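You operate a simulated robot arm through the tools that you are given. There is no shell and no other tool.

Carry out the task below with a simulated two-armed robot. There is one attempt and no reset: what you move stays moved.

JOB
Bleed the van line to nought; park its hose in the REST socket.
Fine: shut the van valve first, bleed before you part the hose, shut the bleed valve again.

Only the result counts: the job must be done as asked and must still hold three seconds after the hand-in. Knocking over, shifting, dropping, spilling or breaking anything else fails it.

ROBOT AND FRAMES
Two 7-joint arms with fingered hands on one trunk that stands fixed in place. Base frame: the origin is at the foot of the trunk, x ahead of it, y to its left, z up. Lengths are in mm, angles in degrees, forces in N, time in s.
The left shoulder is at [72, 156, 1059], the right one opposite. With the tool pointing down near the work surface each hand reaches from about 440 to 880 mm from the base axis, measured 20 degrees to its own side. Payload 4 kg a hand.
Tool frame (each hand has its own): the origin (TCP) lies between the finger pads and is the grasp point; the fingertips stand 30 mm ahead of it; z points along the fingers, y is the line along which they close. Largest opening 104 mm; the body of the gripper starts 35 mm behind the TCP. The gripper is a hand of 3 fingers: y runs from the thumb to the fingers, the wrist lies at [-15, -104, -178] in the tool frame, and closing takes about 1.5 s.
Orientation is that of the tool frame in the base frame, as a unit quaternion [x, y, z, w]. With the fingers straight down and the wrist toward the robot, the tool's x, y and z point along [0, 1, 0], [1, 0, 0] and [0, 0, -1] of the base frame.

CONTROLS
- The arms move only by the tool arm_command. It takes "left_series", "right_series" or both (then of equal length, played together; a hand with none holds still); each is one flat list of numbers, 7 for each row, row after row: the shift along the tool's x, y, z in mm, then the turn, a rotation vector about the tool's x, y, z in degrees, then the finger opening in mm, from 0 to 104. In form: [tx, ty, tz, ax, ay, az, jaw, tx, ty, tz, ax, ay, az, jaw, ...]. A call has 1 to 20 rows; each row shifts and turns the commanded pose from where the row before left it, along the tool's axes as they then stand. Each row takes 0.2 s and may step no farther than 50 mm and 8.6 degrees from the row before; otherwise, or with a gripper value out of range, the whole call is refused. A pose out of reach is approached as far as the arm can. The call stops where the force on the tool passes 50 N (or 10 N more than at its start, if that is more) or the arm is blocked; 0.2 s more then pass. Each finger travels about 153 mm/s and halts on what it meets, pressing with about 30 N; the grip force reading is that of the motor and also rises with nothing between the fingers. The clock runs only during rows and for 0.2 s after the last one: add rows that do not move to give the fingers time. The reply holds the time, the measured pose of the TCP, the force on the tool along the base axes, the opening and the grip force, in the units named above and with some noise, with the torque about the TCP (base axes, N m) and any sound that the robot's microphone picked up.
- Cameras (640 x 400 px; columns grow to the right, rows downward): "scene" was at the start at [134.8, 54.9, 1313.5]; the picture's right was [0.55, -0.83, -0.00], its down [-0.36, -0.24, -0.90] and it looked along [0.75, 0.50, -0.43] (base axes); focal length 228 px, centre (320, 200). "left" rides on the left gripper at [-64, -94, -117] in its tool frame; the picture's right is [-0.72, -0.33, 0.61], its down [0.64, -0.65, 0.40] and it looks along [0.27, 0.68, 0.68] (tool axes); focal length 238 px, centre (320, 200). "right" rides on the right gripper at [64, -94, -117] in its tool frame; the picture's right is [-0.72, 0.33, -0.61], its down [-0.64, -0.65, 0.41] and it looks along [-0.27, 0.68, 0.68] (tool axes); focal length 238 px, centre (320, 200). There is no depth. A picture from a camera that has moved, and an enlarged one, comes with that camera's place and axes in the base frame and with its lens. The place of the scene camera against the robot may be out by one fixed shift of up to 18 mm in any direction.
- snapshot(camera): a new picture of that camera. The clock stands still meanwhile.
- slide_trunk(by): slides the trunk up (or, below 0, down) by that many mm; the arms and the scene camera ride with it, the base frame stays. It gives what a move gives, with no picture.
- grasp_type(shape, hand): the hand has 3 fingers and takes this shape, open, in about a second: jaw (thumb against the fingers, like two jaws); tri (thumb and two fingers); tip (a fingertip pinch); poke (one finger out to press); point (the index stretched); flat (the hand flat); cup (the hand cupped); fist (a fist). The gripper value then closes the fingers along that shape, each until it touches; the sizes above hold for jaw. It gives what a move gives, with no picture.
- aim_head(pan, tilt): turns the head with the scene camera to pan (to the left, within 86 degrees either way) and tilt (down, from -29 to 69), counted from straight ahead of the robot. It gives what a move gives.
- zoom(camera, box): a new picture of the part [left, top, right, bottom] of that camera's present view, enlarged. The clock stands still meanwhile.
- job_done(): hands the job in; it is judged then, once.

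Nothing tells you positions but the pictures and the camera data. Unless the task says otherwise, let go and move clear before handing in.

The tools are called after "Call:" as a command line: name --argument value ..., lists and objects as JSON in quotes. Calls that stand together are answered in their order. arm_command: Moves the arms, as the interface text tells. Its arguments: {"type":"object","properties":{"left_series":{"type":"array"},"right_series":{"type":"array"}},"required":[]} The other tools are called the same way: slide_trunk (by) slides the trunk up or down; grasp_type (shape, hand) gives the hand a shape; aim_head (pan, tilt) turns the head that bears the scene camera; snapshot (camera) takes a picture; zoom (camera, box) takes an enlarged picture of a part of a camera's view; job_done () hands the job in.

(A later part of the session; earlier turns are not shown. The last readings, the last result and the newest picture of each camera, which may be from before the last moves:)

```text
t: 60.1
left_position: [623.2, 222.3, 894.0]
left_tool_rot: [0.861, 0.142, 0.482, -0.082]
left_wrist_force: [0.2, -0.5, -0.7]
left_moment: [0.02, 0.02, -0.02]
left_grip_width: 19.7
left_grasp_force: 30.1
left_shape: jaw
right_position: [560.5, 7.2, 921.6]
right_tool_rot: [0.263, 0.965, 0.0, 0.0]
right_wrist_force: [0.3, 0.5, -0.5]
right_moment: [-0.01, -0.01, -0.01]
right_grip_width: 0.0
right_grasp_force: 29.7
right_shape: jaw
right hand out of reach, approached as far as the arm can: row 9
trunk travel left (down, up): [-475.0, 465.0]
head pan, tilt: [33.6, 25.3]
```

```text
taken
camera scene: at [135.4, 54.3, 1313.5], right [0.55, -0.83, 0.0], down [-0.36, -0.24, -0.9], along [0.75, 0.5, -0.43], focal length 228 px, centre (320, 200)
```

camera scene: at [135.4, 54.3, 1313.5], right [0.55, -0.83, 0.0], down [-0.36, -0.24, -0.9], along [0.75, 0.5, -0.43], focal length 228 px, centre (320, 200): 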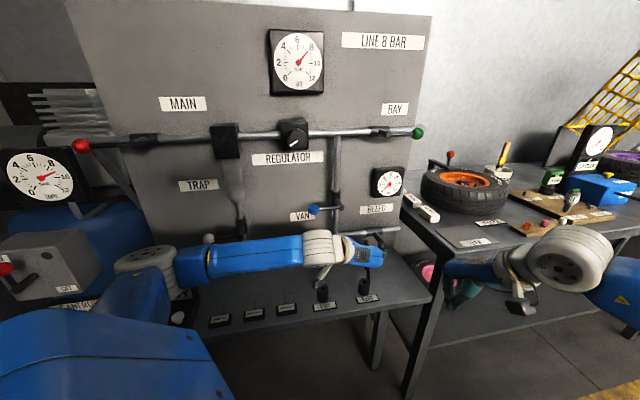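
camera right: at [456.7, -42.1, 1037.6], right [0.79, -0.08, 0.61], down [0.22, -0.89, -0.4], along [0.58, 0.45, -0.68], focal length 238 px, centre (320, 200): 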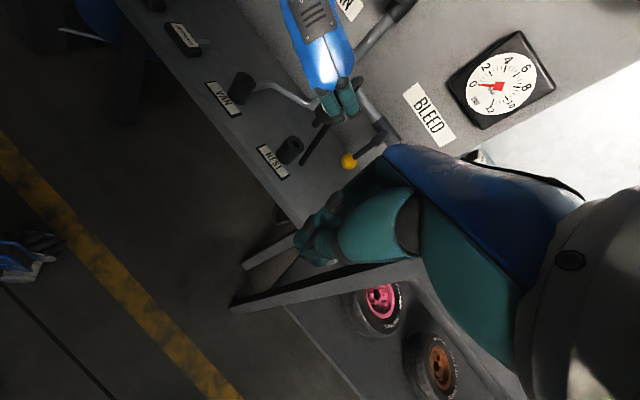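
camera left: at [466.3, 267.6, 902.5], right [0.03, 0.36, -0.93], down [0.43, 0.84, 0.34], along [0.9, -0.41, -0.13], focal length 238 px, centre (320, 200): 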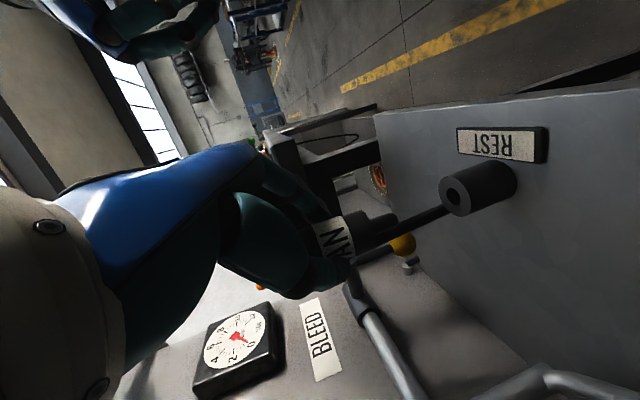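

REST now shows in the left camera almost exactly where VAN did before the move. I'll enlarge to compare, and check the spigot in the right camera.

Call:
zoom --camera "left" --box '[320, 120, 540, 280]'

Call:
zoom --camera "right" --box '[250, 60, 390, 180]'

Call:
zoom --camera "scene" --box '[310, 220, 410, 310]'

```text
2.50 times, centred on (430, 200) of left
camera zoom: at [466.3, 267.6, 902.5], right [0.03, 0.36, -0.93], down [0.43, 0.84, 0.34], along [0.9, -0.41, -0.13], focal length 596 px, centre (45, 200)
```

zoom: 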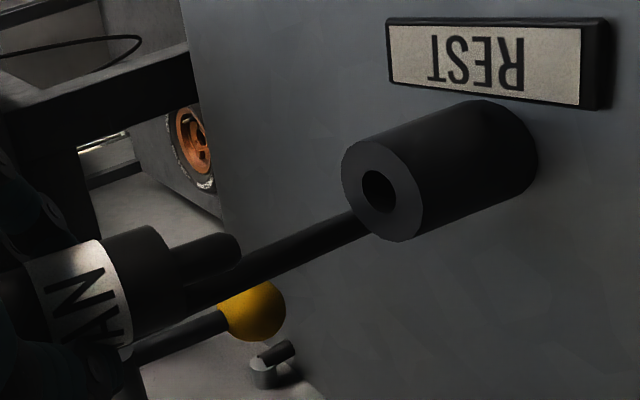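

```text
3.33 times, centred on (320, 120) of right
camera zoom: at [456.7, -42.1, 1037.6], right [0.79, -0.08, 0.61], down [0.22, -0.89, -0.4], along [0.58, 0.45, -0.68], focal length 794 px, centre (320, 467)
```

zoom: 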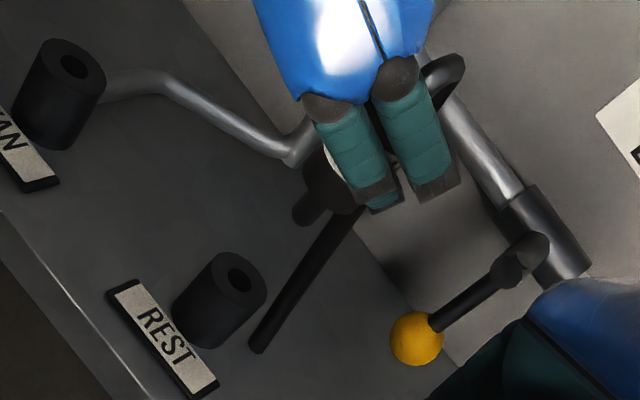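

```text
4.44 times, centred on (360, 265) of scene
camera zoom: at [135.4, 54.3, 1313.5], right [0.55, -0.83, 0.0], down [-0.36, -0.24, -0.9], along [0.75, 0.5, -0.43], focal length 1013 px, centre (142, -89)
```

zoom: 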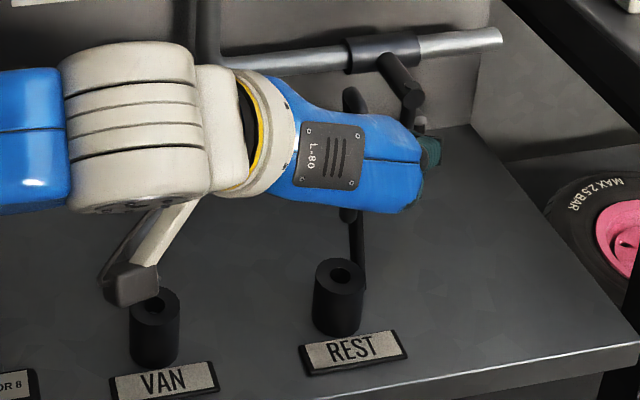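

The hand has moved by just the socket spacing (the REST hole sits at the same pixel as the VAN hole did). I'll look closely at the spigot tip against the hole.

Call:
zoom --camera "left" --box '[360, 170, 480, 260]'

Call:
zoom --camera "right" --box '[280, 80, 350, 160]'

```text
4.44 times, centred on (420, 215) of left
camera zoom: at [466.3, 267.6, 902.5], right [0.03, 0.36, -0.93], down [0.43, 0.84, 0.34], along [0.9, -0.41, -0.13], focal length 1059 px, centre (-124, 133)
```

zoom: 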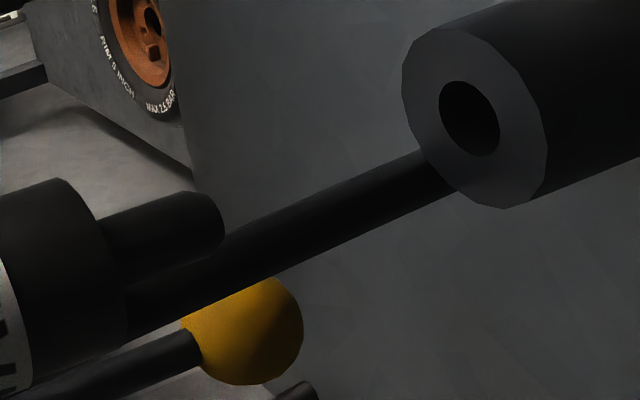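

```text
5.00 times, centred on (315, 120) of right
camera zoom: at [456.7, -42.1, 1037.6], right [0.79, -0.08, 0.61], down [0.22, -0.89, -0.4], along [0.58, 0.45, -0.68], focal length 1192 px, centre (345, 600)
```

zoom: 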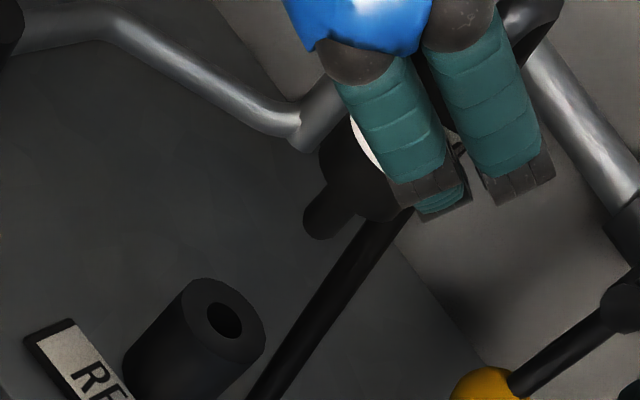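

In the right view the spigot seems about 3 mm left of the REST hole axis. I'll enlarge once more to quantify it.

Call:
zoom --camera "right" --box '[285, 110, 333, 155]'

Call:
zoom --camera "left" --box '[350, 190, 420, 240]'

```text
8.89 times, centred on (309, 132) of right
camera zoom: at [456.7, -42.1, 1037.6], right [0.79, -0.08, 0.61], down [0.22, -0.89, -0.4], along [0.58, 0.45, -0.68], focal length 2119 px, centre (418, 800)
```

zoom: 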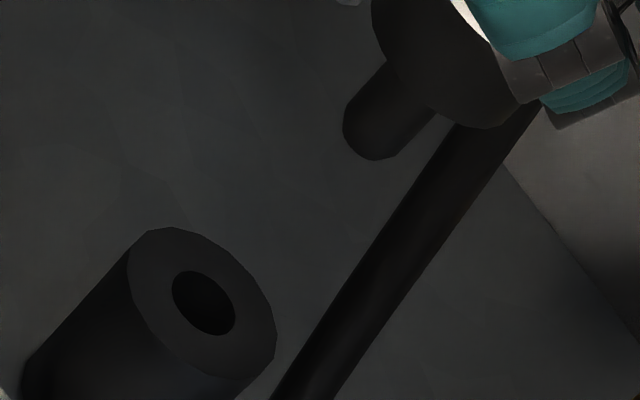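

```text
8.00 times, centred on (385, 215) of left
camera zoom: at [466.3, 267.6, 902.5], right [0.03, 0.36, -0.93], down [0.43, 0.84, 0.34], along [0.9, -0.41, -0.13], focal length 1907 px, centre (-200, 80)
```

zoom: 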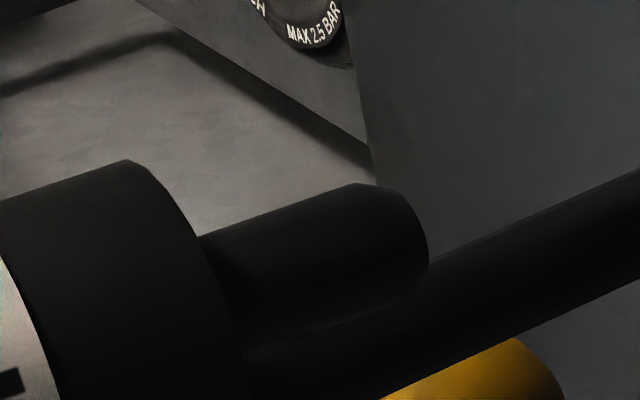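

The spigot is about 11 mm across in a 14 mm hole. Its tip is about 1 mm right of centre, and the coupling leans a few degrees. I'll straighten the lean with a small rotation and re-check.

Call:
arm_command --left_series '[1.5, 1.04, 2.5, 0.95, -3.11, 1.56, 0, 0, 0, 0, 0, 0, 0, 0]'

Call:
zoom --camera "right" --box '[285, 110, 333, 155]'

Call:
zoom --camera "left" --box '[360, 170, 480, 260]'

```text
t: 60.7
left_position: [626.1, 221.7, 895.0]
left_tool_rot: [0.875, 0.136, 0.456, -0.093]
left_wrist_force: [-0.5, 0.4, -1.2]
left_moment: [0.01, 0.01, 0.01]
left_grip_width: 19.7
left_grasp_force: 29.5
left_shape: jaw
right_position: [559.8, 7.0, 922.3]
right_tool_rot: [0.263, 0.965, -0.001, 0.0]
right_wrist_force: [0.9, -0.1, 0.0]
right_moment: [0.0, 0.03, -0.05]
right_grip_width: 0.0
right_grasp_force: 29.9
right_shape: jaw
trunk travel left (down, up): [-475.0, 465.0]
head pan, tilt: [33.6, 25.3]
```

```text
8.89 times, centred on (309, 132) of right
camera zoom: at [456.6, -41.9, 1037.8], right [0.79, -0.08, 0.61], down [0.22, -0.89, -0.4], along [0.58, 0.45, -0.68], focal length 2119 px, centre (418, 800)
```

zoom: 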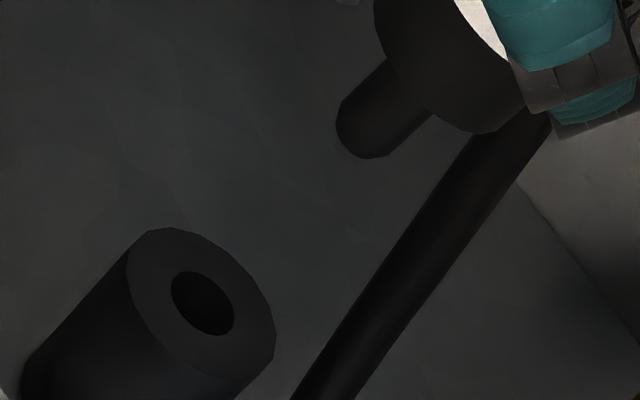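

```text
4.44 times, centred on (420, 215) of left
camera zoom: at [470.2, 267.3, 912.6], right [-0.03, 0.37, -0.93], down [0.45, 0.83, 0.32], along [0.89, -0.41, -0.19], focal length 1059 px, centre (-124, 133)
```

zoom: 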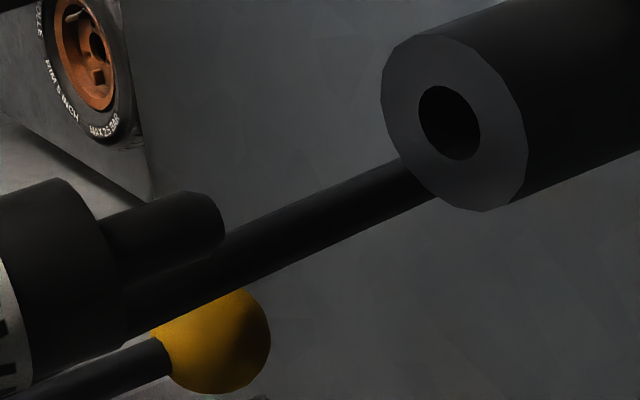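

The lean toward the right is gone and the tip is within 0.3 mm sideways. I'll check the fore-and-aft alignment with a tighter left view.

Call:
zoom --camera "left" --box '[350, 190, 420, 240]'

Call:
zoom --camera "left" --box '[415, 165, 485, 225]'

```text
8.00 times, centred on (385, 215) of left
camera zoom: at [470.2, 267.3, 912.6], right [-0.03, 0.37, -0.93], down [0.45, 0.83, 0.32], along [0.89, -0.41, -0.19], focal length 1907 px, centre (-200, 80)
```

zoom: 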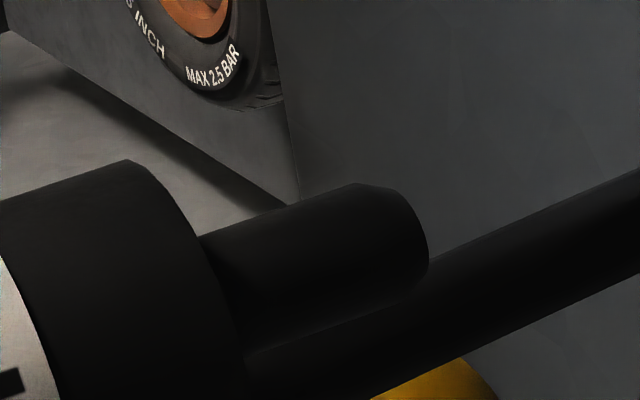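

```text
6.67 times, centred on (450, 195) of left
camera zoom: at [470.2, 267.3, 912.6], right [-0.03, 0.37, -0.93], down [0.45, 0.83, 0.32], along [0.89, -0.41, -0.19], focal length 1589 px, centre (-547, 233)
```

zoom: 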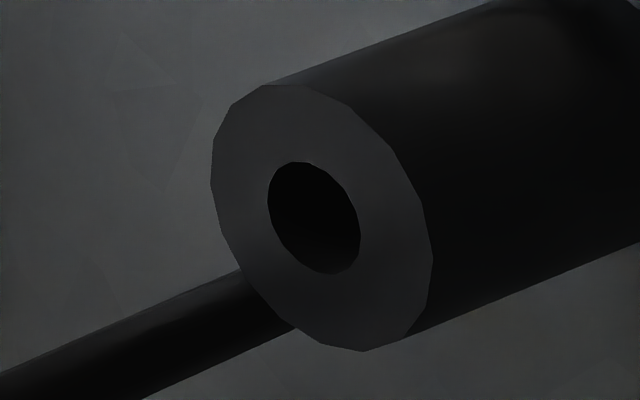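

Alignment is within about 0.3 mm both ways. I'll lower the coupling straight down to just above the hole and check again.

Call:
arm_command --left_series '[-4.11, 0.19, 2.84, 0, 0, 0, 0, -4.11, 0.19, 2.84, 0, 0, 0, 0, -4.11, 0.19, 2.84, 0, 0, 0, 0, -4.11, 0.19, 2.84, 0, 0, 0, 0, -4.11, 0.19, 2.84, 0, 0, 0, 0, -4.11, 0.19, 2.84, 0, 0, 0, 0, -4.11, 0.19, 2.84, 0, 0, 0, 0, -4.11, 0.19, 2.84, 0, 0, 0, 0, -4.11, 0.19, 2.84, 0, 0, 0, 0]'

Call:
zoom --camera "right" --box '[265, 110, 333, 165]'

Call:
zoom --camera "left" --box '[350, 170, 470, 260]'

```text
t: 62.7
left_position: [625.0, 220.9, 850.5]
left_tool_rot: [0.875, 0.136, 0.455, -0.093]
left_wrist_force: [-0.4, 0.2, -0.9]
left_moment: [-0.02, -0.03, 0.04]
left_grip_width: 19.5
left_grasp_force: 29.9
left_shape: jaw
right_position: [560.7, 6.8, 923.0]
right_tool_rot: [0.264, 0.965, 0.0, 0.0]
right_wrist_force: [0.0, -0.5, -0.5]
right_moment: [0.01, 0.0, 0.02]
right_grip_width: 0.0
right_grasp_force: 29.9
right_shape: jaw
trunk travel left (down, up): [-475.0, 465.0]
head pan, tilt: [33.6, 25.3]
```

```text
7.27 times, centred on (299, 138) of right
camera zoom: at [456.8, -41.9, 1037.8], right [0.79, -0.08, 0.61], down [0.22, -0.89, -0.4], along [0.58, 0.45, -0.68], focal length 1734 px, centre (473, 654)
```

zoom: 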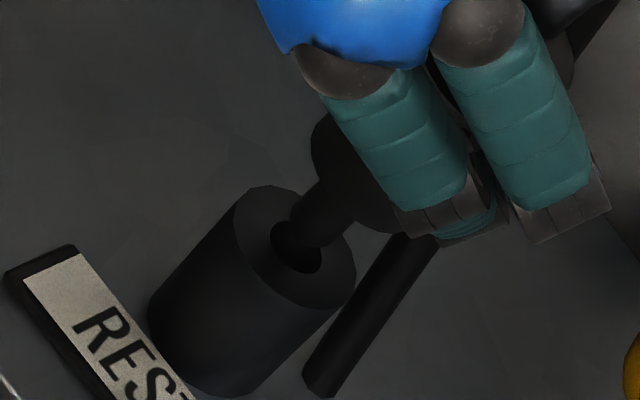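

```text
4.44 times, centred on (410, 215) of left
camera zoom: at [469.5, 266.7, 868.5], right [-0.03, 0.37, -0.93], down [0.45, 0.83, 0.32], along [0.89, -0.41, -0.19], focal length 1059 px, centre (-80, 133)
```

zoom: 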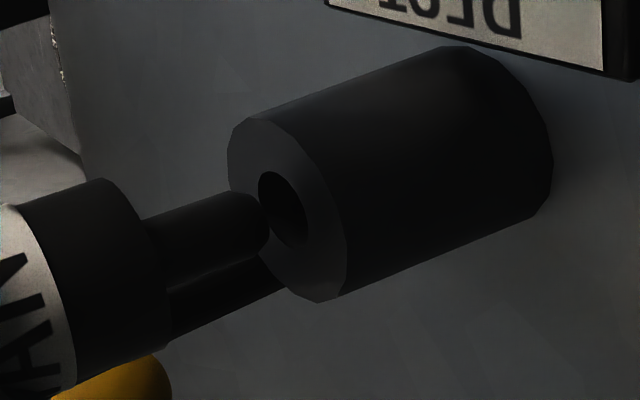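

The spigot is poised right over the REST hole in both views. I'll lower slowly into it.

Call:
arm_command --left_series '[-2.06, 0.1, 1.42, 0, 0, 0, 0, -2.06, 0.1, 1.42, 0, 0, 0, 0, -2.06, 0.1, 1.42, 0, 0, 0, 0, -2.06, 0.1, 1.42, 0, 0, 0, 0, -2.06, 0.1, 1.42, 0, 0, 0, 0]'

Call:
zoom --camera "right" --box '[265, 110, 333, 165]'

Call:
zoom --camera "left" --box '[350, 170, 470, 260]'

```text
t: 63.9
left_position: [623.7, 220.1, 843.1]
left_tool_rot: [0.873, 0.135, 0.459, -0.092]
left_wrist_force: [3.6, -1.6, 15.1]
left_moment: [-0.08, -0.28, 0.04]
left_grip_width: 19.9
left_grasp_force: 29.9
left_shape: jaw
right_position: [559.1, 5.7, 924.2]
right_tool_rot: [0.263, 0.965, 0.001, 0.001]
right_wrist_force: [0.3, -0.4, -0.8]
right_moment: [-0.01, -0.03, 0.0]
right_grip_width: 0.1
right_grasp_force: 30.4
right_shape: jaw
trunk travel left (down, up): [-475.0, 465.0]
head pan, tilt: [33.6, 25.3]
```

```text
7.27 times, centred on (299, 138) of right
camera zoom: at [455.3, -43.4, 1038.8], right [0.78, -0.08, 0.61], down [0.22, -0.89, -0.4], along [0.58, 0.45, -0.68], focal length 1734 px, centre (473, 654)
```

zoom: 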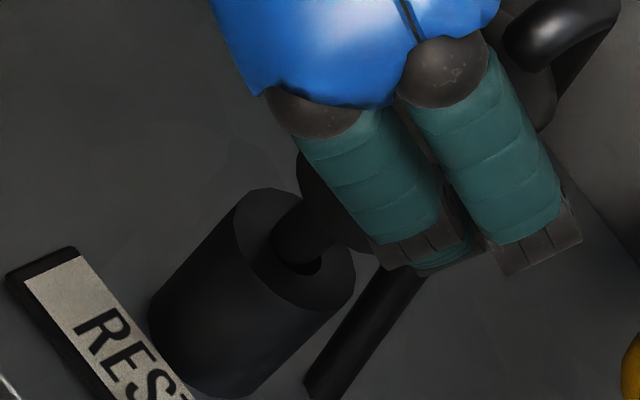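

```text
4.44 times, centred on (410, 215) of left
camera zoom: at [469.3, 265.5, 859.1], right [-0.02, 0.37, -0.93], down [0.45, 0.83, 0.33], along [0.89, -0.41, -0.18], focal length 1059 px, centre (-80, 133)
```

zoom: 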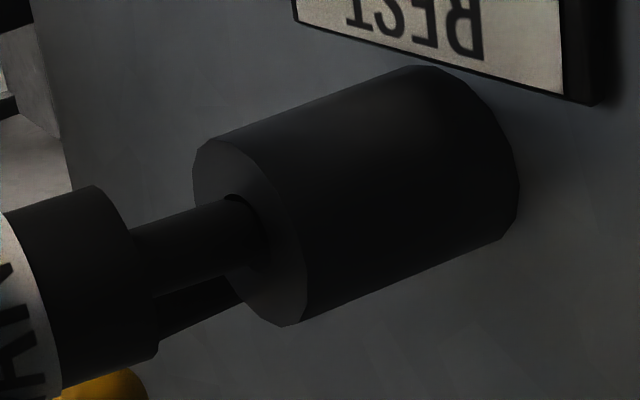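

I feel about 15 N after 7 mm, so the tip may be touching the rim. I'll look closely before deciding which way to nudge.

Call:
zoom --camera "right" --box '[280, 125, 320, 155]'

Call:
zoom --camera "left" --box '[365, 195, 425, 245]'

```text
13.33 times, centred on (300, 140) of right
camera zoom: at [455.3, -43.4, 1038.8], right [0.78, -0.08, 0.61], down [0.22, -0.89, -0.4], along [0.58, 0.45, -0.68], focal length 3178 px, centre (587, 1000)
```

zoom: 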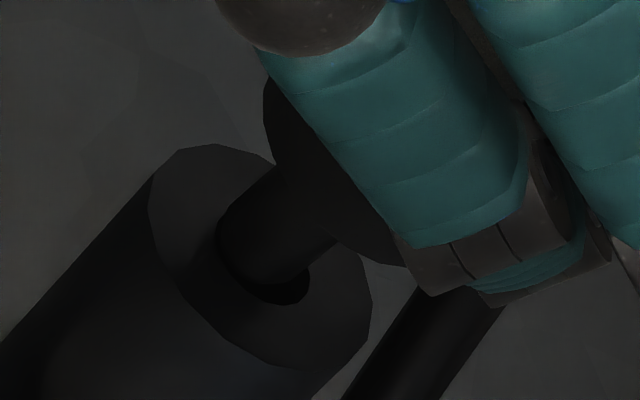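

```text
8.00 times, centred on (395, 220) of left
camera zoom: at [469.3, 265.5, 859.1], right [-0.02, 0.37, -0.93], down [0.45, 0.83, 0.33], along [0.89, -0.41, -0.18], focal length 1907 px, centre (-280, 40)
```

zoom: 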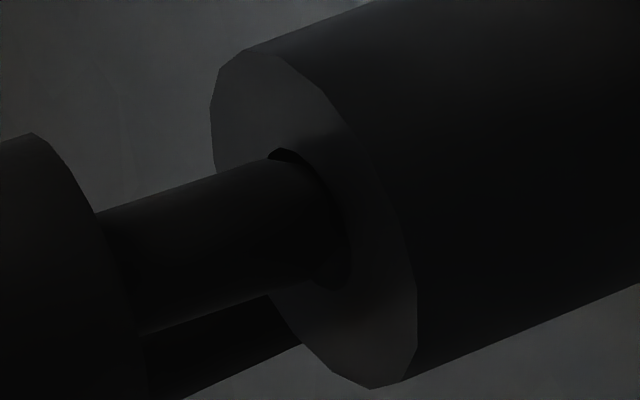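

The spigot is on the left side of the hole rim by about 1 mm. I'll lift slightly, nudge right, and check.

Call:
arm_command --left_series '[2.88, -0.13, -1.99, 0, 0, 0, 0, 2.88, -0.13, -1.99, 0, 0, 0, 0, 0.33, 1.08, 0.41, 0, 0, 0, 0, 0, 0, 0, 0, 0, 0, 0]'

Call:
zoom --camera "right" --box '[280, 125, 320, 155]'

Call:
zoom --camera "left" --box '[365, 195, 425, 245]'

```text
t: 64.9
left_position: [625.3, 220.8, 843.7]
left_tool_rot: [0.875, 0.136, 0.455, -0.094]
left_wrist_force: [-0.3, 0.1, 1.0]
left_moment: [-0.04, 0.0, 0.01]
left_grip_width: 19.8
left_grasp_force: 29.9
left_shape: jaw
right_position: [559.7, 6.5, 922.9]
right_tool_rot: [0.263, 0.965, 0.001, 0.0]
right_wrist_force: [0.2, 0.0, 0.3]
right_moment: [-0.02, 0.01, -0.04]
right_grip_width: 0.0
right_grasp_force: 30.2
right_shape: jaw
trunk travel left (down, up): [-475.0, 465.0]
head pan, tilt: [33.6, 25.3]
```

```text
13.33 times, centred on (300, 140) of right
camera zoom: at [456.6, -42.2, 1037.7], right [0.79, -0.08, 0.61], down [0.22, -0.89, -0.4], along [0.58, 0.45, -0.68], focal length 3178 px, centre (587, 1000)
```

zoom: 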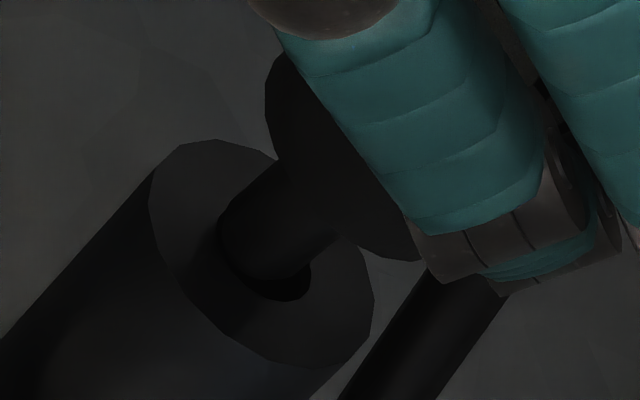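

```text
8.00 times, centred on (395, 220) of left
camera zoom: at [470.1, 265.6, 862.3], right [-0.03, 0.37, -0.93], down [0.45, 0.83, 0.32], along [0.89, -0.41, -0.19], focal length 1907 px, centre (-280, 40)
```

zoom: 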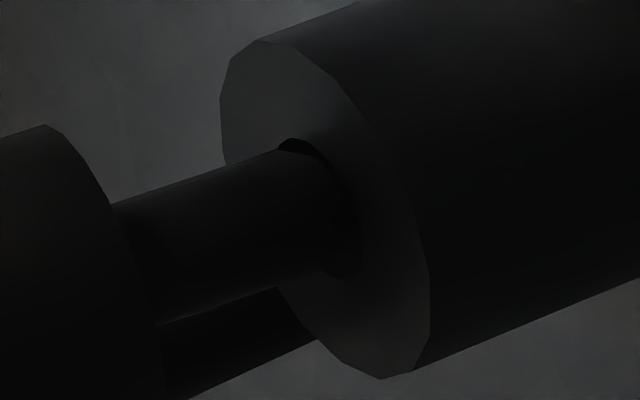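

Call:
arm_command --left_series '[0.22, 0.72, 0.28, 0, 0, 0, 0, -1.65, 0.08, 1.14, 0, 0, 0, 0, -1.65, 0.08, 1.14, 0, 0, 0, 0, -1.65, 0.08, 1.14, 0, 0, 0, 0]'

Call:
zoom --camera "right" --box '[280, 125, 320, 155]'

Call:
zoom --camera "left" --box '[365, 195, 425, 245]'

```text
t: 65.9
left_position: [626.9, 218.0, 841.9]
left_tool_rot: [0.873, 0.136, 0.459, -0.093]
left_wrist_force: [2.8, -1.5, 12.3]
left_moment: [-0.02, -0.21, 0.01]
left_grip_width: 20.0
left_grasp_force: 29.6
left_shape: jaw
right_position: [558.5, 5.9, 922.6]
right_tool_rot: [0.263, 0.965, 0.001, 0.0]
right_wrist_force: [0.2, 0.5, 0.5]
right_moment: [-0.01, 0.02, -0.02]
right_grip_width: 0.0
right_grasp_force: 29.9
right_shape: jaw
trunk travel left (down, up): [-475.0, 465.0]
head pan, tilt: [33.6, 25.3]
```

```text
13.33 times, centred on (300, 140) of right
camera zoom: at [455.5, -43.3, 1038.6], right [0.78, -0.08, 0.61], down [0.22, -0.89, -0.4], along [0.58, 0.45, -0.68], focal length 3178 px, centre (587, 1000)
```

zoom: 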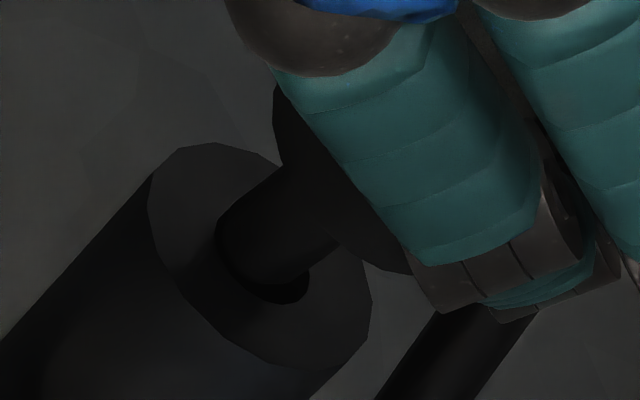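

```text
8.00 times, centred on (395, 220) of left
camera zoom: at [471.4, 264.4, 858.7], right [-0.02, 0.37, -0.93], down [0.45, 0.83, 0.33], along [0.89, -0.41, -0.18], focal length 1907 px, centre (-280, 40)
```

zoom: 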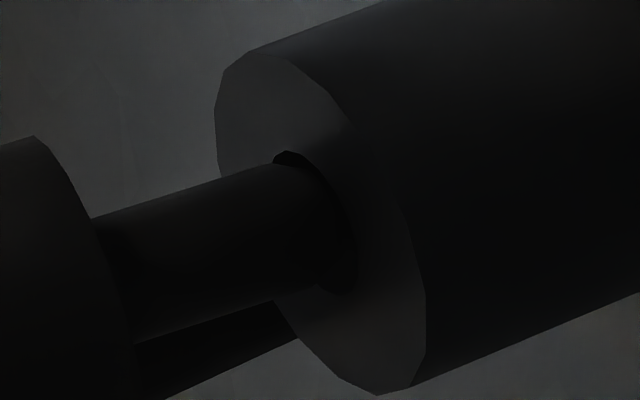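

The force came back at rim height. The torque reading says the rim is touching on the near-left side of the spigot. I'll lift clear a few mm and compare the tip and the hole at close range.

Call:
arm_command --left_series '[3.3, -0.15, -2.27, 0, 0, 0, 0, 3.3, -0.15, -2.27, 0, 0, 0, 0, 2.5, -0.12, -1.7, 0, 0, 0, 0, 0, 0, 0, 0, 0, 0, 0]'

Call:
zoom --camera "right" --box '[280, 125, 320, 155]'

Call:
zoom --camera "left" --box '[365, 185, 435, 245]'

```text
t: 66.9
left_position: [625.7, 220.7, 849.1]
left_tool_rot: [0.875, 0.137, 0.455, -0.093]
left_wrist_force: [-0.2, 0.2, 0.7]
left_moment: [-0.02, 0.06, 0.0]
left_grip_width: 20.1
left_grasp_force: 30.1
left_shape: jaw
right_position: [559.3, 5.7, 922.5]
right_tool_rot: [0.263, 0.965, 0.001, 0.0]
right_wrist_force: [0.4, 0.7, -0.6]
right_moment: [0.0, -0.04, -0.01]
right_grip_width: 0.2
right_grasp_force: 29.9
right_shape: jaw
trunk travel left (down, up): [-475.0, 465.0]
head pan, tilt: [33.6, 25.3]
```

```text
13.33 times, centred on (300, 140) of right
camera zoom: at [456.7, -42.0, 1037.8], right [0.79, -0.08, 0.61], down [0.22, -0.89, -0.4], along [0.58, 0.45, -0.68], focal length 3178 px, centre (587, 1000)
```

zoom: 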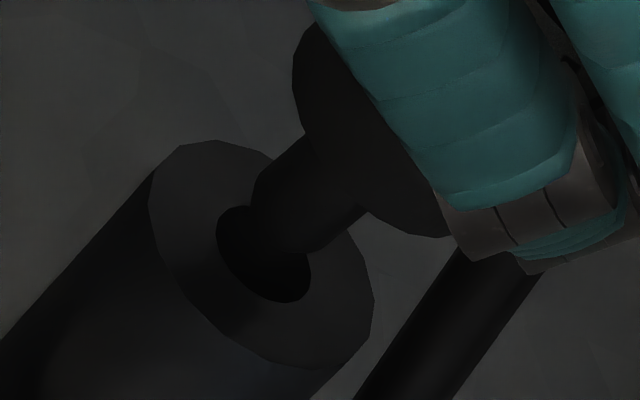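

```text
6.67 times, centred on (400, 215) of left
camera zoom: at [470.6, 265.5, 867.0], right [-0.03, 0.37, -0.93], down [0.45, 0.83, 0.32], along [0.89, -0.41, -0.19], focal length 1589 px, centre (-213, 100)
```

zoom: 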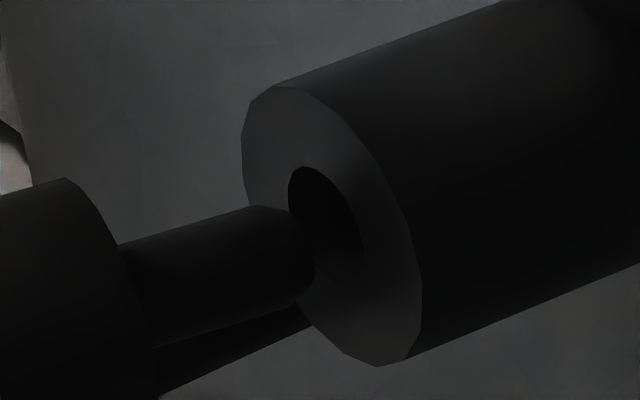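

At close range the coupling has leaned about 4° in the grip, with its tip 1.1 mm left and 0.7 mm too far back. I'll correct the lean and tip position together and re-check.

Call:
arm_command --left_series '[0.35, -3.97, 0.77, -2.82, -0.92, -4.03, 0, 0, 0, 0, 0, 0, 0, 0]'

Call:
zoom --camera "right" --box '[280, 125, 320, 155]'

Call:
zoom --camera "left" --box '[365, 185, 435, 245]'

```text
t: 67.5
left_position: [626.9, 223.7, 849.9]
left_tool_rot: [0.875, 0.157, 0.454, -0.053]
left_wrist_force: [0.3, -0.3, -1.8]
left_moment: [0.01, 0.01, 0.01]
left_grip_width: 19.7
left_grasp_force: 29.9
left_shape: jaw
right_position: [560.7, 7.3, 921.5]
right_tool_rot: [0.263, 0.965, 0.0, 0.001]
right_wrist_force: [0.5, 0.4, 0.8]
right_moment: [0.04, 0.02, 0.02]
right_grip_width: 0.1
right_grasp_force: 29.7
right_shape: jaw
trunk travel left (down, up): [-475.0, 465.0]
head pan, tilt: [33.6, 25.3]
```

```text
13.33 times, centred on (300, 140) of right
camera zoom: at [456.9, -42.0, 1037.7], right [0.79, -0.08, 0.61], down [0.22, -0.89, -0.4], along [0.58, 0.45, -0.68], focal length 3178 px, centre (587, 1000)
```

zoom: 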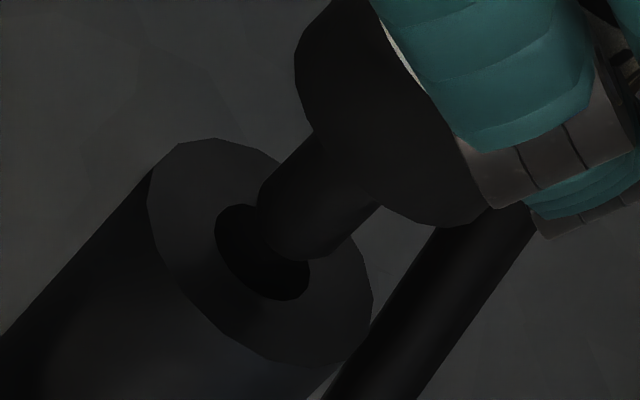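

```text
6.67 times, centred on (400, 215) of left
camera zoom: at [470.3, 270.8, 861.3], right [-0.01, 0.29, -0.96], down [0.45, 0.86, 0.25], along [0.89, -0.43, -0.14], focal length 1589 px, centre (-213, 100)
```

zoom: 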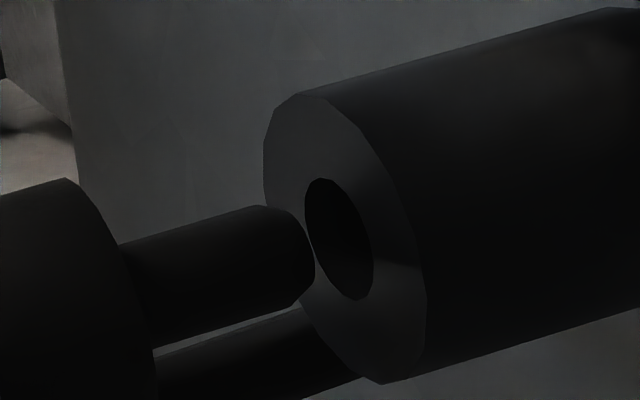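

The lean is fixed and the tip is within 0.3 mm of the hole centre both ways. I'll lower gently again.

Call:
arm_command --left_series '[-1.95, -0.12, 1.39, 0, 0, 0, 0, -1.95, -0.12, 1.39, 0, 0, 0, 0, -1.95, -0.12, 1.39, 0, 0, 0, 0, -1.95, -0.12, 1.39, 0, 0, 0, 0, -1.95, -0.12, 1.39, 0, 0, 0, 0]'

Call:
zoom --camera "right" --box '[280, 125, 320, 155]'

Call:
zoom --camera "left" --box '[365, 185, 435, 245]'

```text
t: 68.7
left_position: [626.0, 224.1, 838.3]
left_tool_rot: [0.875, 0.156, 0.455, -0.054]
left_wrist_force: [-3.2, -0.5, 0.7]
left_moment: [0.02, 0.03, 0.01]
left_grip_width: 20.0
left_grasp_force: 30.5
left_shape: jaw
right_position: [559.2, 6.1, 922.7]
right_tool_rot: [0.263, 0.965, 0.0, 0.0]
right_wrist_force: [0.2, 0.6, 0.1]
right_moment: [0.0, 0.0, 0.03]
right_grip_width: 0.0
right_grasp_force: 30.2
right_shape: jaw
trunk travel left (down, up): [-475.0, 465.0]
head pan, tilt: [33.6, 25.3]
```

```text
13.33 times, centred on (300, 140) of right
camera zoom: at [456.3, -42.1, 1038.0], right [0.79, -0.08, 0.61], down [0.22, -0.89, -0.4], along [0.58, 0.45, -0.68], focal length 3178 px, centre (587, 1000)
```

zoom: 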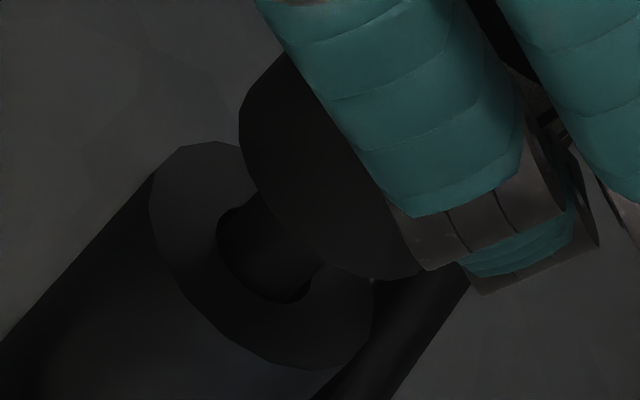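

```text
6.67 times, centred on (400, 215) of left
camera zoom: at [469.9, 271.1, 850.2], right [-0.01, 0.29, -0.96], down [0.45, 0.86, 0.25], along [0.89, -0.43, -0.14], focal length 1589 px, centre (-213, 100)
```

zoom: 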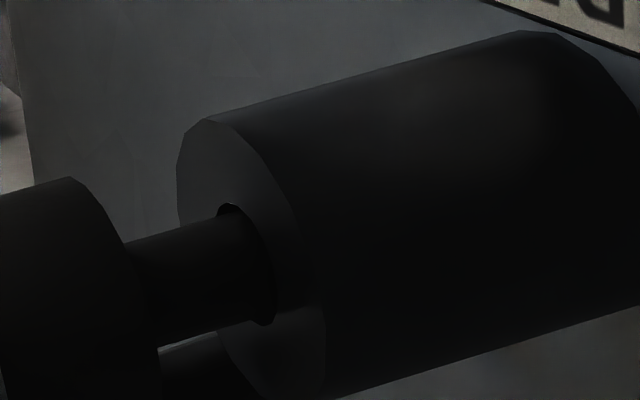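

The spigot has entered the hole, with almost no force. I'll keep lowering until the body seats on the socket.

Call:
arm_command --left_series '[-1.95, -0.12, 1.39, 0, 0, 0, 0, -1.95, -0.12, 1.39, 0, 0, 0, 0, -1.95, -0.12, 1.39, 0, 0, 0, 0, -1.95, -0.12, 1.39, 0, 0, 0, 0]'

Call:
zoom --camera "right" --box '[270, 120, 330, 165]'

Call:
zoom --camera "left" --box '[350, 175, 450, 255]'

```text
t: 69.7
left_position: [627.3, 223.8, 828.5]
left_tool_rot: [0.875, 0.155, 0.455, -0.053]
left_wrist_force: [-4.8, -0.4, -0.2]
left_moment: [0.01, 0.08, 0.0]
left_grip_width: 20.1
left_grasp_force: 30.1
left_shape: jaw
right_position: [558.9, 6.7, 923.1]
right_tool_rot: [0.263, 0.965, 0.0, -0.002]
right_wrist_force: [-1.1, -1.1, -0.1]
right_moment: [0.0, 0.02, 0.01]
right_grip_width: 0.0
right_grasp_force: 30.0
right_shape: jaw
trunk travel left (down, up): [-475.0, 465.0]
head pan, tilt: [33.6, 25.3]
```

```text
8.89 times, centred on (300, 142) of right
camera zoom: at [455.9, -42.0, 1038.2], right [0.78, -0.08, 0.61], down [0.22, -0.89, -0.4], along [0.58, 0.45, -0.68], focal length 2119 px, centre (498, 711)
```

zoom: 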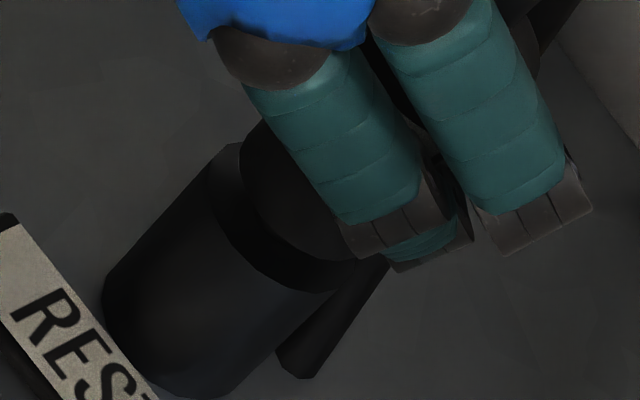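

```text
5.00 times, centred on (400, 215) of left
camera zoom: at [470.1, 271.2, 840.8], right [-0.01, 0.29, -0.96], down [0.45, 0.86, 0.25], along [0.89, -0.43, -0.14], focal length 1192 px, centre (-80, 125)
```

zoom: 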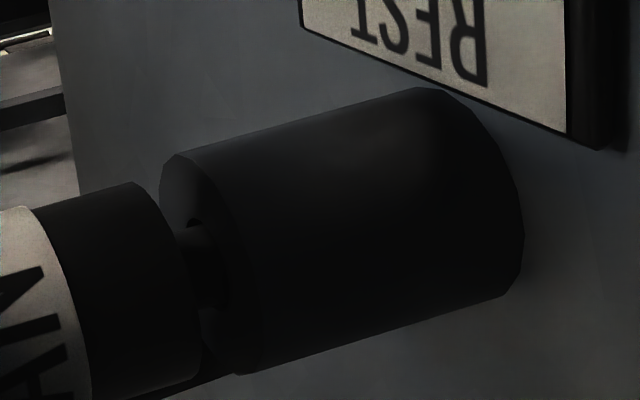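

Call:
arm_command --left_series '[-1.62, -0.1, 1.16, 0, 0, 0, 0, -1.62, -0.1, 1.16, 0, 0, 0, 0, -1.62, -0.1, 1.16, 0, 0, 0, 0]'

Call:
zoom --camera "right" --box '[270, 120, 330, 165]'

Call:
zoom --camera "left" --box '[330, 165, 450, 265]'

```text
t: 70.5
left_position: [625.1, 225.3, 823.8]
left_tool_rot: [0.875, 0.156, 0.456, -0.053]
left_wrist_force: [-5.0, -0.5, 0.5]
left_moment: [-0.03, 0.09, 0.0]
left_grip_width: 20.2
left_grasp_force: 29.9
left_shape: jaw
right_position: [558.8, 6.7, 922.0]
right_tool_rot: [0.264, 0.965, 0.0, -0.001]
right_wrist_force: [0.4, 0.0, 0.1]
right_moment: [0.0, -0.04, 0.01]
right_grip_width: 0.0
right_grasp_force: 29.8
right_shape: jaw
trunk travel left (down, up): [-475.0, 465.0]
head pan, tilt: [33.6, 25.3]
```

```text
8.89 times, centred on (300, 142) of right
camera zoom: at [456.1, -42.1, 1038.1], right [0.78, -0.08, 0.61], down [0.22, -0.89, -0.4], along [0.58, 0.45, -0.68], focal length 2119 px, centre (498, 711)
```

zoom: 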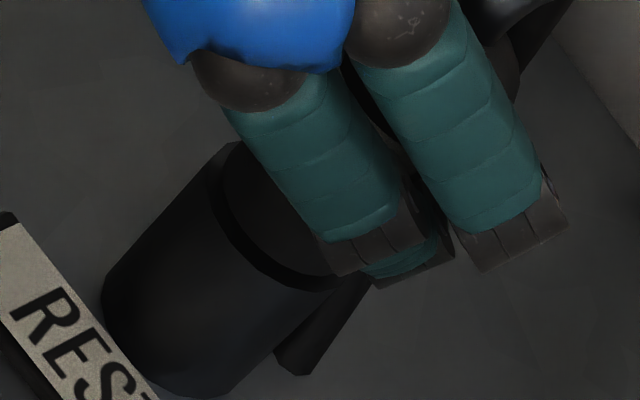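

```text
4.00 times, centred on (390, 215) of left
camera zoom: at [470.0, 271.1, 835.2], right [-0.01, 0.29, -0.96], down [0.45, 0.86, 0.26], along [0.89, -0.43, -0.14], focal length 953 px, centre (40, 140)
```

zoom: 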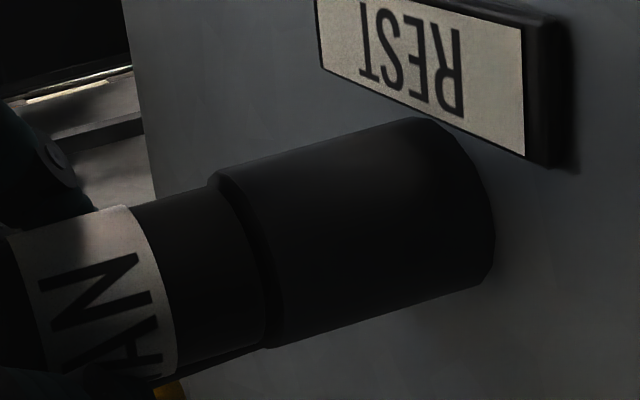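

It looks almost flush. I'll press down a touch more to feel the seat.

Call:
arm_command --left_series '[-1.2, -0.07, 0.87, 0, 0, 0, 0, -1.2, -0.07, 0.87, 0, 0, 0, 0, -0.8, -0.05, 0.58, 0, 0, 0, 0]'

Call:
zoom --camera "left" --box '[330, 165, 450, 265]'

Call:
zoom --camera "right" --box '[270, 120, 330, 165]'

```text
t: 71.3
left_position: [624.0, 225.3, 822.4]
left_tool_rot: [0.874, 0.156, 0.458, -0.053]
left_wrist_force: [-2.4, 0.9, 11.3]
left_moment: [-0.07, -0.17, 0.02]
left_grip_width: 20.1
left_grasp_force: 29.7
left_shape: jaw
right_position: [558.0, 5.7, 923.3]
right_tool_rot: [0.263, 0.965, 0.0, 0.001]
right_wrist_force: [-0.4, 0.2, -0.7]
right_moment: [0.0, 0.05, 0.02]
right_grip_width: 0.0
right_grasp_force: 30.6
right_shape: jaw
trunk travel left (down, up): [-475.0, 465.0]
head pan, tilt: [33.6, 25.3]
```

```text
4.00 times, centred on (390, 215) of left
camera zoom: at [469.5, 270.9, 832.9], right [-0.01, 0.29, -0.96], down [0.45, 0.86, 0.26], along [0.89, -0.43, -0.14], focal length 953 px, centre (40, 140)
```

zoom: 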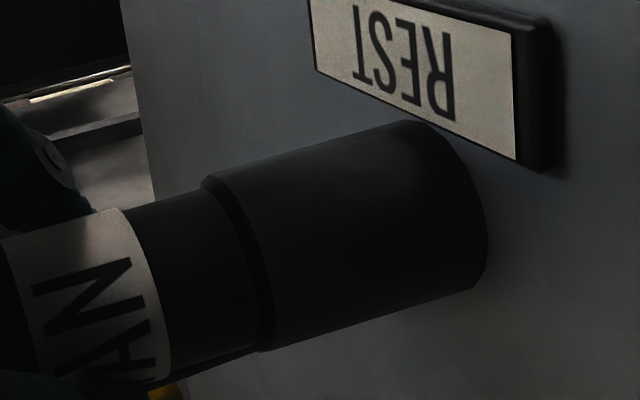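

```text
8.89 times, centred on (300, 142) of right
camera zoom: at [454.9, -42.6, 1038.9], right [0.78, -0.08, 0.61], down [0.22, -0.89, -0.4], along [0.58, 0.45, -0.68], focal length 2119 px, centre (498, 711)
```

zoom: 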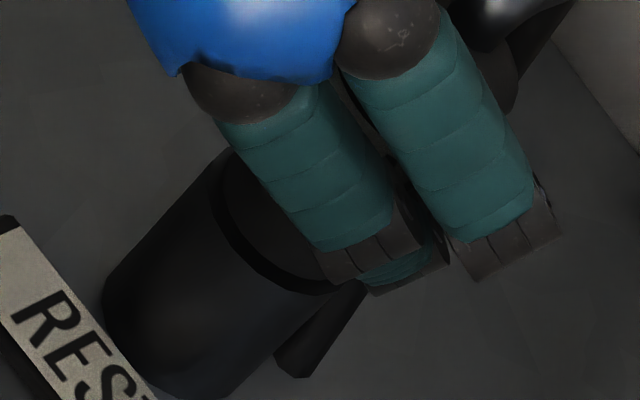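

The coupling is seated: 11 N upward and flush on the socket. I'll relax the downward push and open the fingers slowly.

Call:
arm_command --left_series '[1.0, 0.06, -0.72, 0, 0, 0, 0, 0, 0, 0, 0, 0, 0, 22, 0, 0, 0, 0, 0, 0, 28, 0, 0, 0, 0, 0, 0, 36, 0, 0, 0, 0, 0, 0, 46, 0, 0, 0, 0, 0, 0, 58, 0, 0, 0, 0, 0, 0, 70, 0, 0, 0, 0, 0, 0, 80, 0, 0, 0, 0, 0, 0, 88]'

Call:
zoom --camera "left" --box '[250, 145, 450, 285]'

Call:
zoom --camera "right" --box '[260, 90, 380, 180]'

```text
t: 73.3
left_position: [625.3, 224.5, 819.7]
left_tool_rot: [0.875, 0.156, 0.455, -0.054]
left_wrist_force: [0.3, 0.5, -0.3]
left_moment: [0.01, 0.01, -0.01]
left_grip_width: 87.7
left_grasp_force: 0.1
left_shape: jaw
right_position: [559.7, 6.3, 922.9]
right_tool_rot: [0.263, 0.965, 0.0, 0.0]
right_wrist_force: [-0.3, 0.8, -0.4]
right_moment: [0.0, 0.02, -0.02]
right_grip_width: 0.0
right_grasp_force: 29.9
right_shape: jaw
trunk travel left (down, up): [-475.0, 465.0]
head pan, tilt: [33.6, 25.3]
```

```text
2.86 times, centred on (350, 215) of left
camera zoom: at [470.0, 271.3, 831.8], right [-0.01, 0.29, -0.96], down [0.45, 0.86, 0.26], along [0.89, -0.43, -0.14], focal length 681 px, centre (234, 157)
```

zoom: 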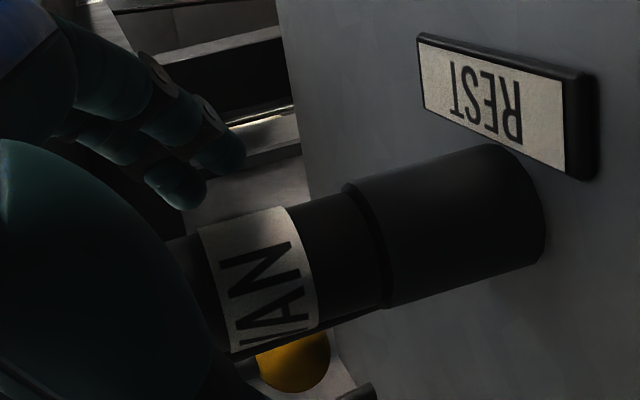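

```text
4.44 times, centred on (320, 135) of right
camera zoom: at [456.6, -42.0, 1037.8], right [0.79, -0.08, 0.61], down [0.22, -0.89, -0.4], along [0.58, 0.45, -0.68], focal length 1059 px, centre (320, 489)
```

zoom: 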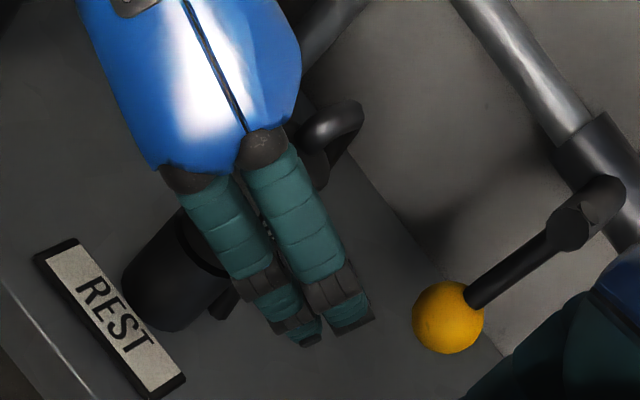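

The coupling stands on its own in REST with the fingers open. I'll back the hand straight out.

Call:
arm_command --left_series '[0, 0, -12, 0, 0, 0, 88, 0, 0, -20, 0, 0, 0, 88, 0, 0, -25, 0, 0, 0, 88, 0, 0, -30, 0, 0, 0, 88, 0, 0, -30, 0, 0, 0, 88]'

Call:
snapshot --camera "left"

Call:
snapshot --camera "right"

Call:
snapshot --camera "scene"

```text
t: 74.5
left_position: [533.5, 196.0, 888.9]
left_tool_rot: [0.875, 0.156, 0.455, -0.055]
left_wrist_force: [-0.1, 0.2, 0.4]
left_moment: [-0.01, 0.02, -0.01]
left_grip_width: 87.7
left_grasp_force: 0.1
left_shape: jaw
right_position: [559.6, 5.9, 923.2]
right_tool_rot: [0.264, 0.965, 0.0, 0.0]
right_wrist_force: [0.4, 0.2, 0.0]
right_moment: [-0.01, -0.04, -0.01]
right_grip_width: 0.0
right_grasp_force: 30.2
right_shape: jaw
trunk travel left (down, up): [-475.0, 465.0]
head pan, tilt: [33.6, 25.3]
```

```text
taken
camera left: at [378.0, 242.4, 899.9], right [-0.01, 0.29, -0.96], down [0.45, 0.86, 0.26], along [0.89, -0.43, -0.14], focal length 238 px, centre (320, 200)
```

left: 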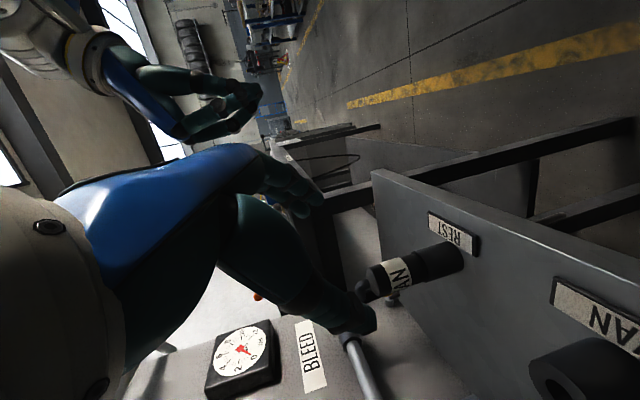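

```text
taken
camera right: at [456.1, -42.3, 1038.1], right [0.78, -0.08, 0.61], down [0.22, -0.89, -0.4], along [0.58, 0.45, -0.68], focal length 238 px, centre (320, 200)
```

right: 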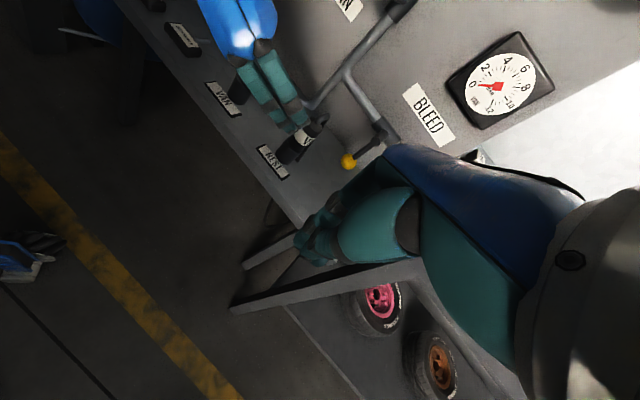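

```text
taken
camera scene: at [134.2, 53.9, 1313.6], right [0.55, -0.83, 0.0], down [-0.36, -0.24, -0.9], along [0.75, 0.5, -0.43], focal length 228 px, centre (320, 200)
```

scene: 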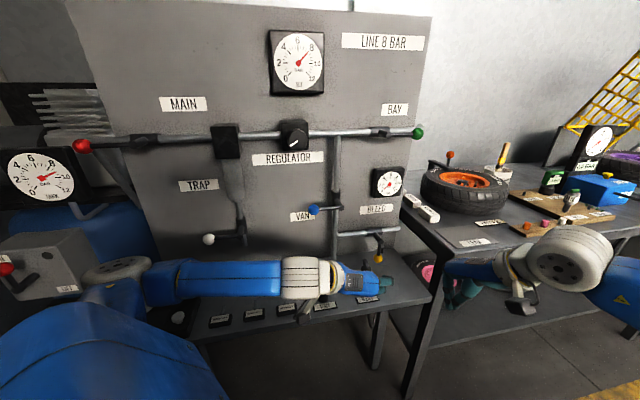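

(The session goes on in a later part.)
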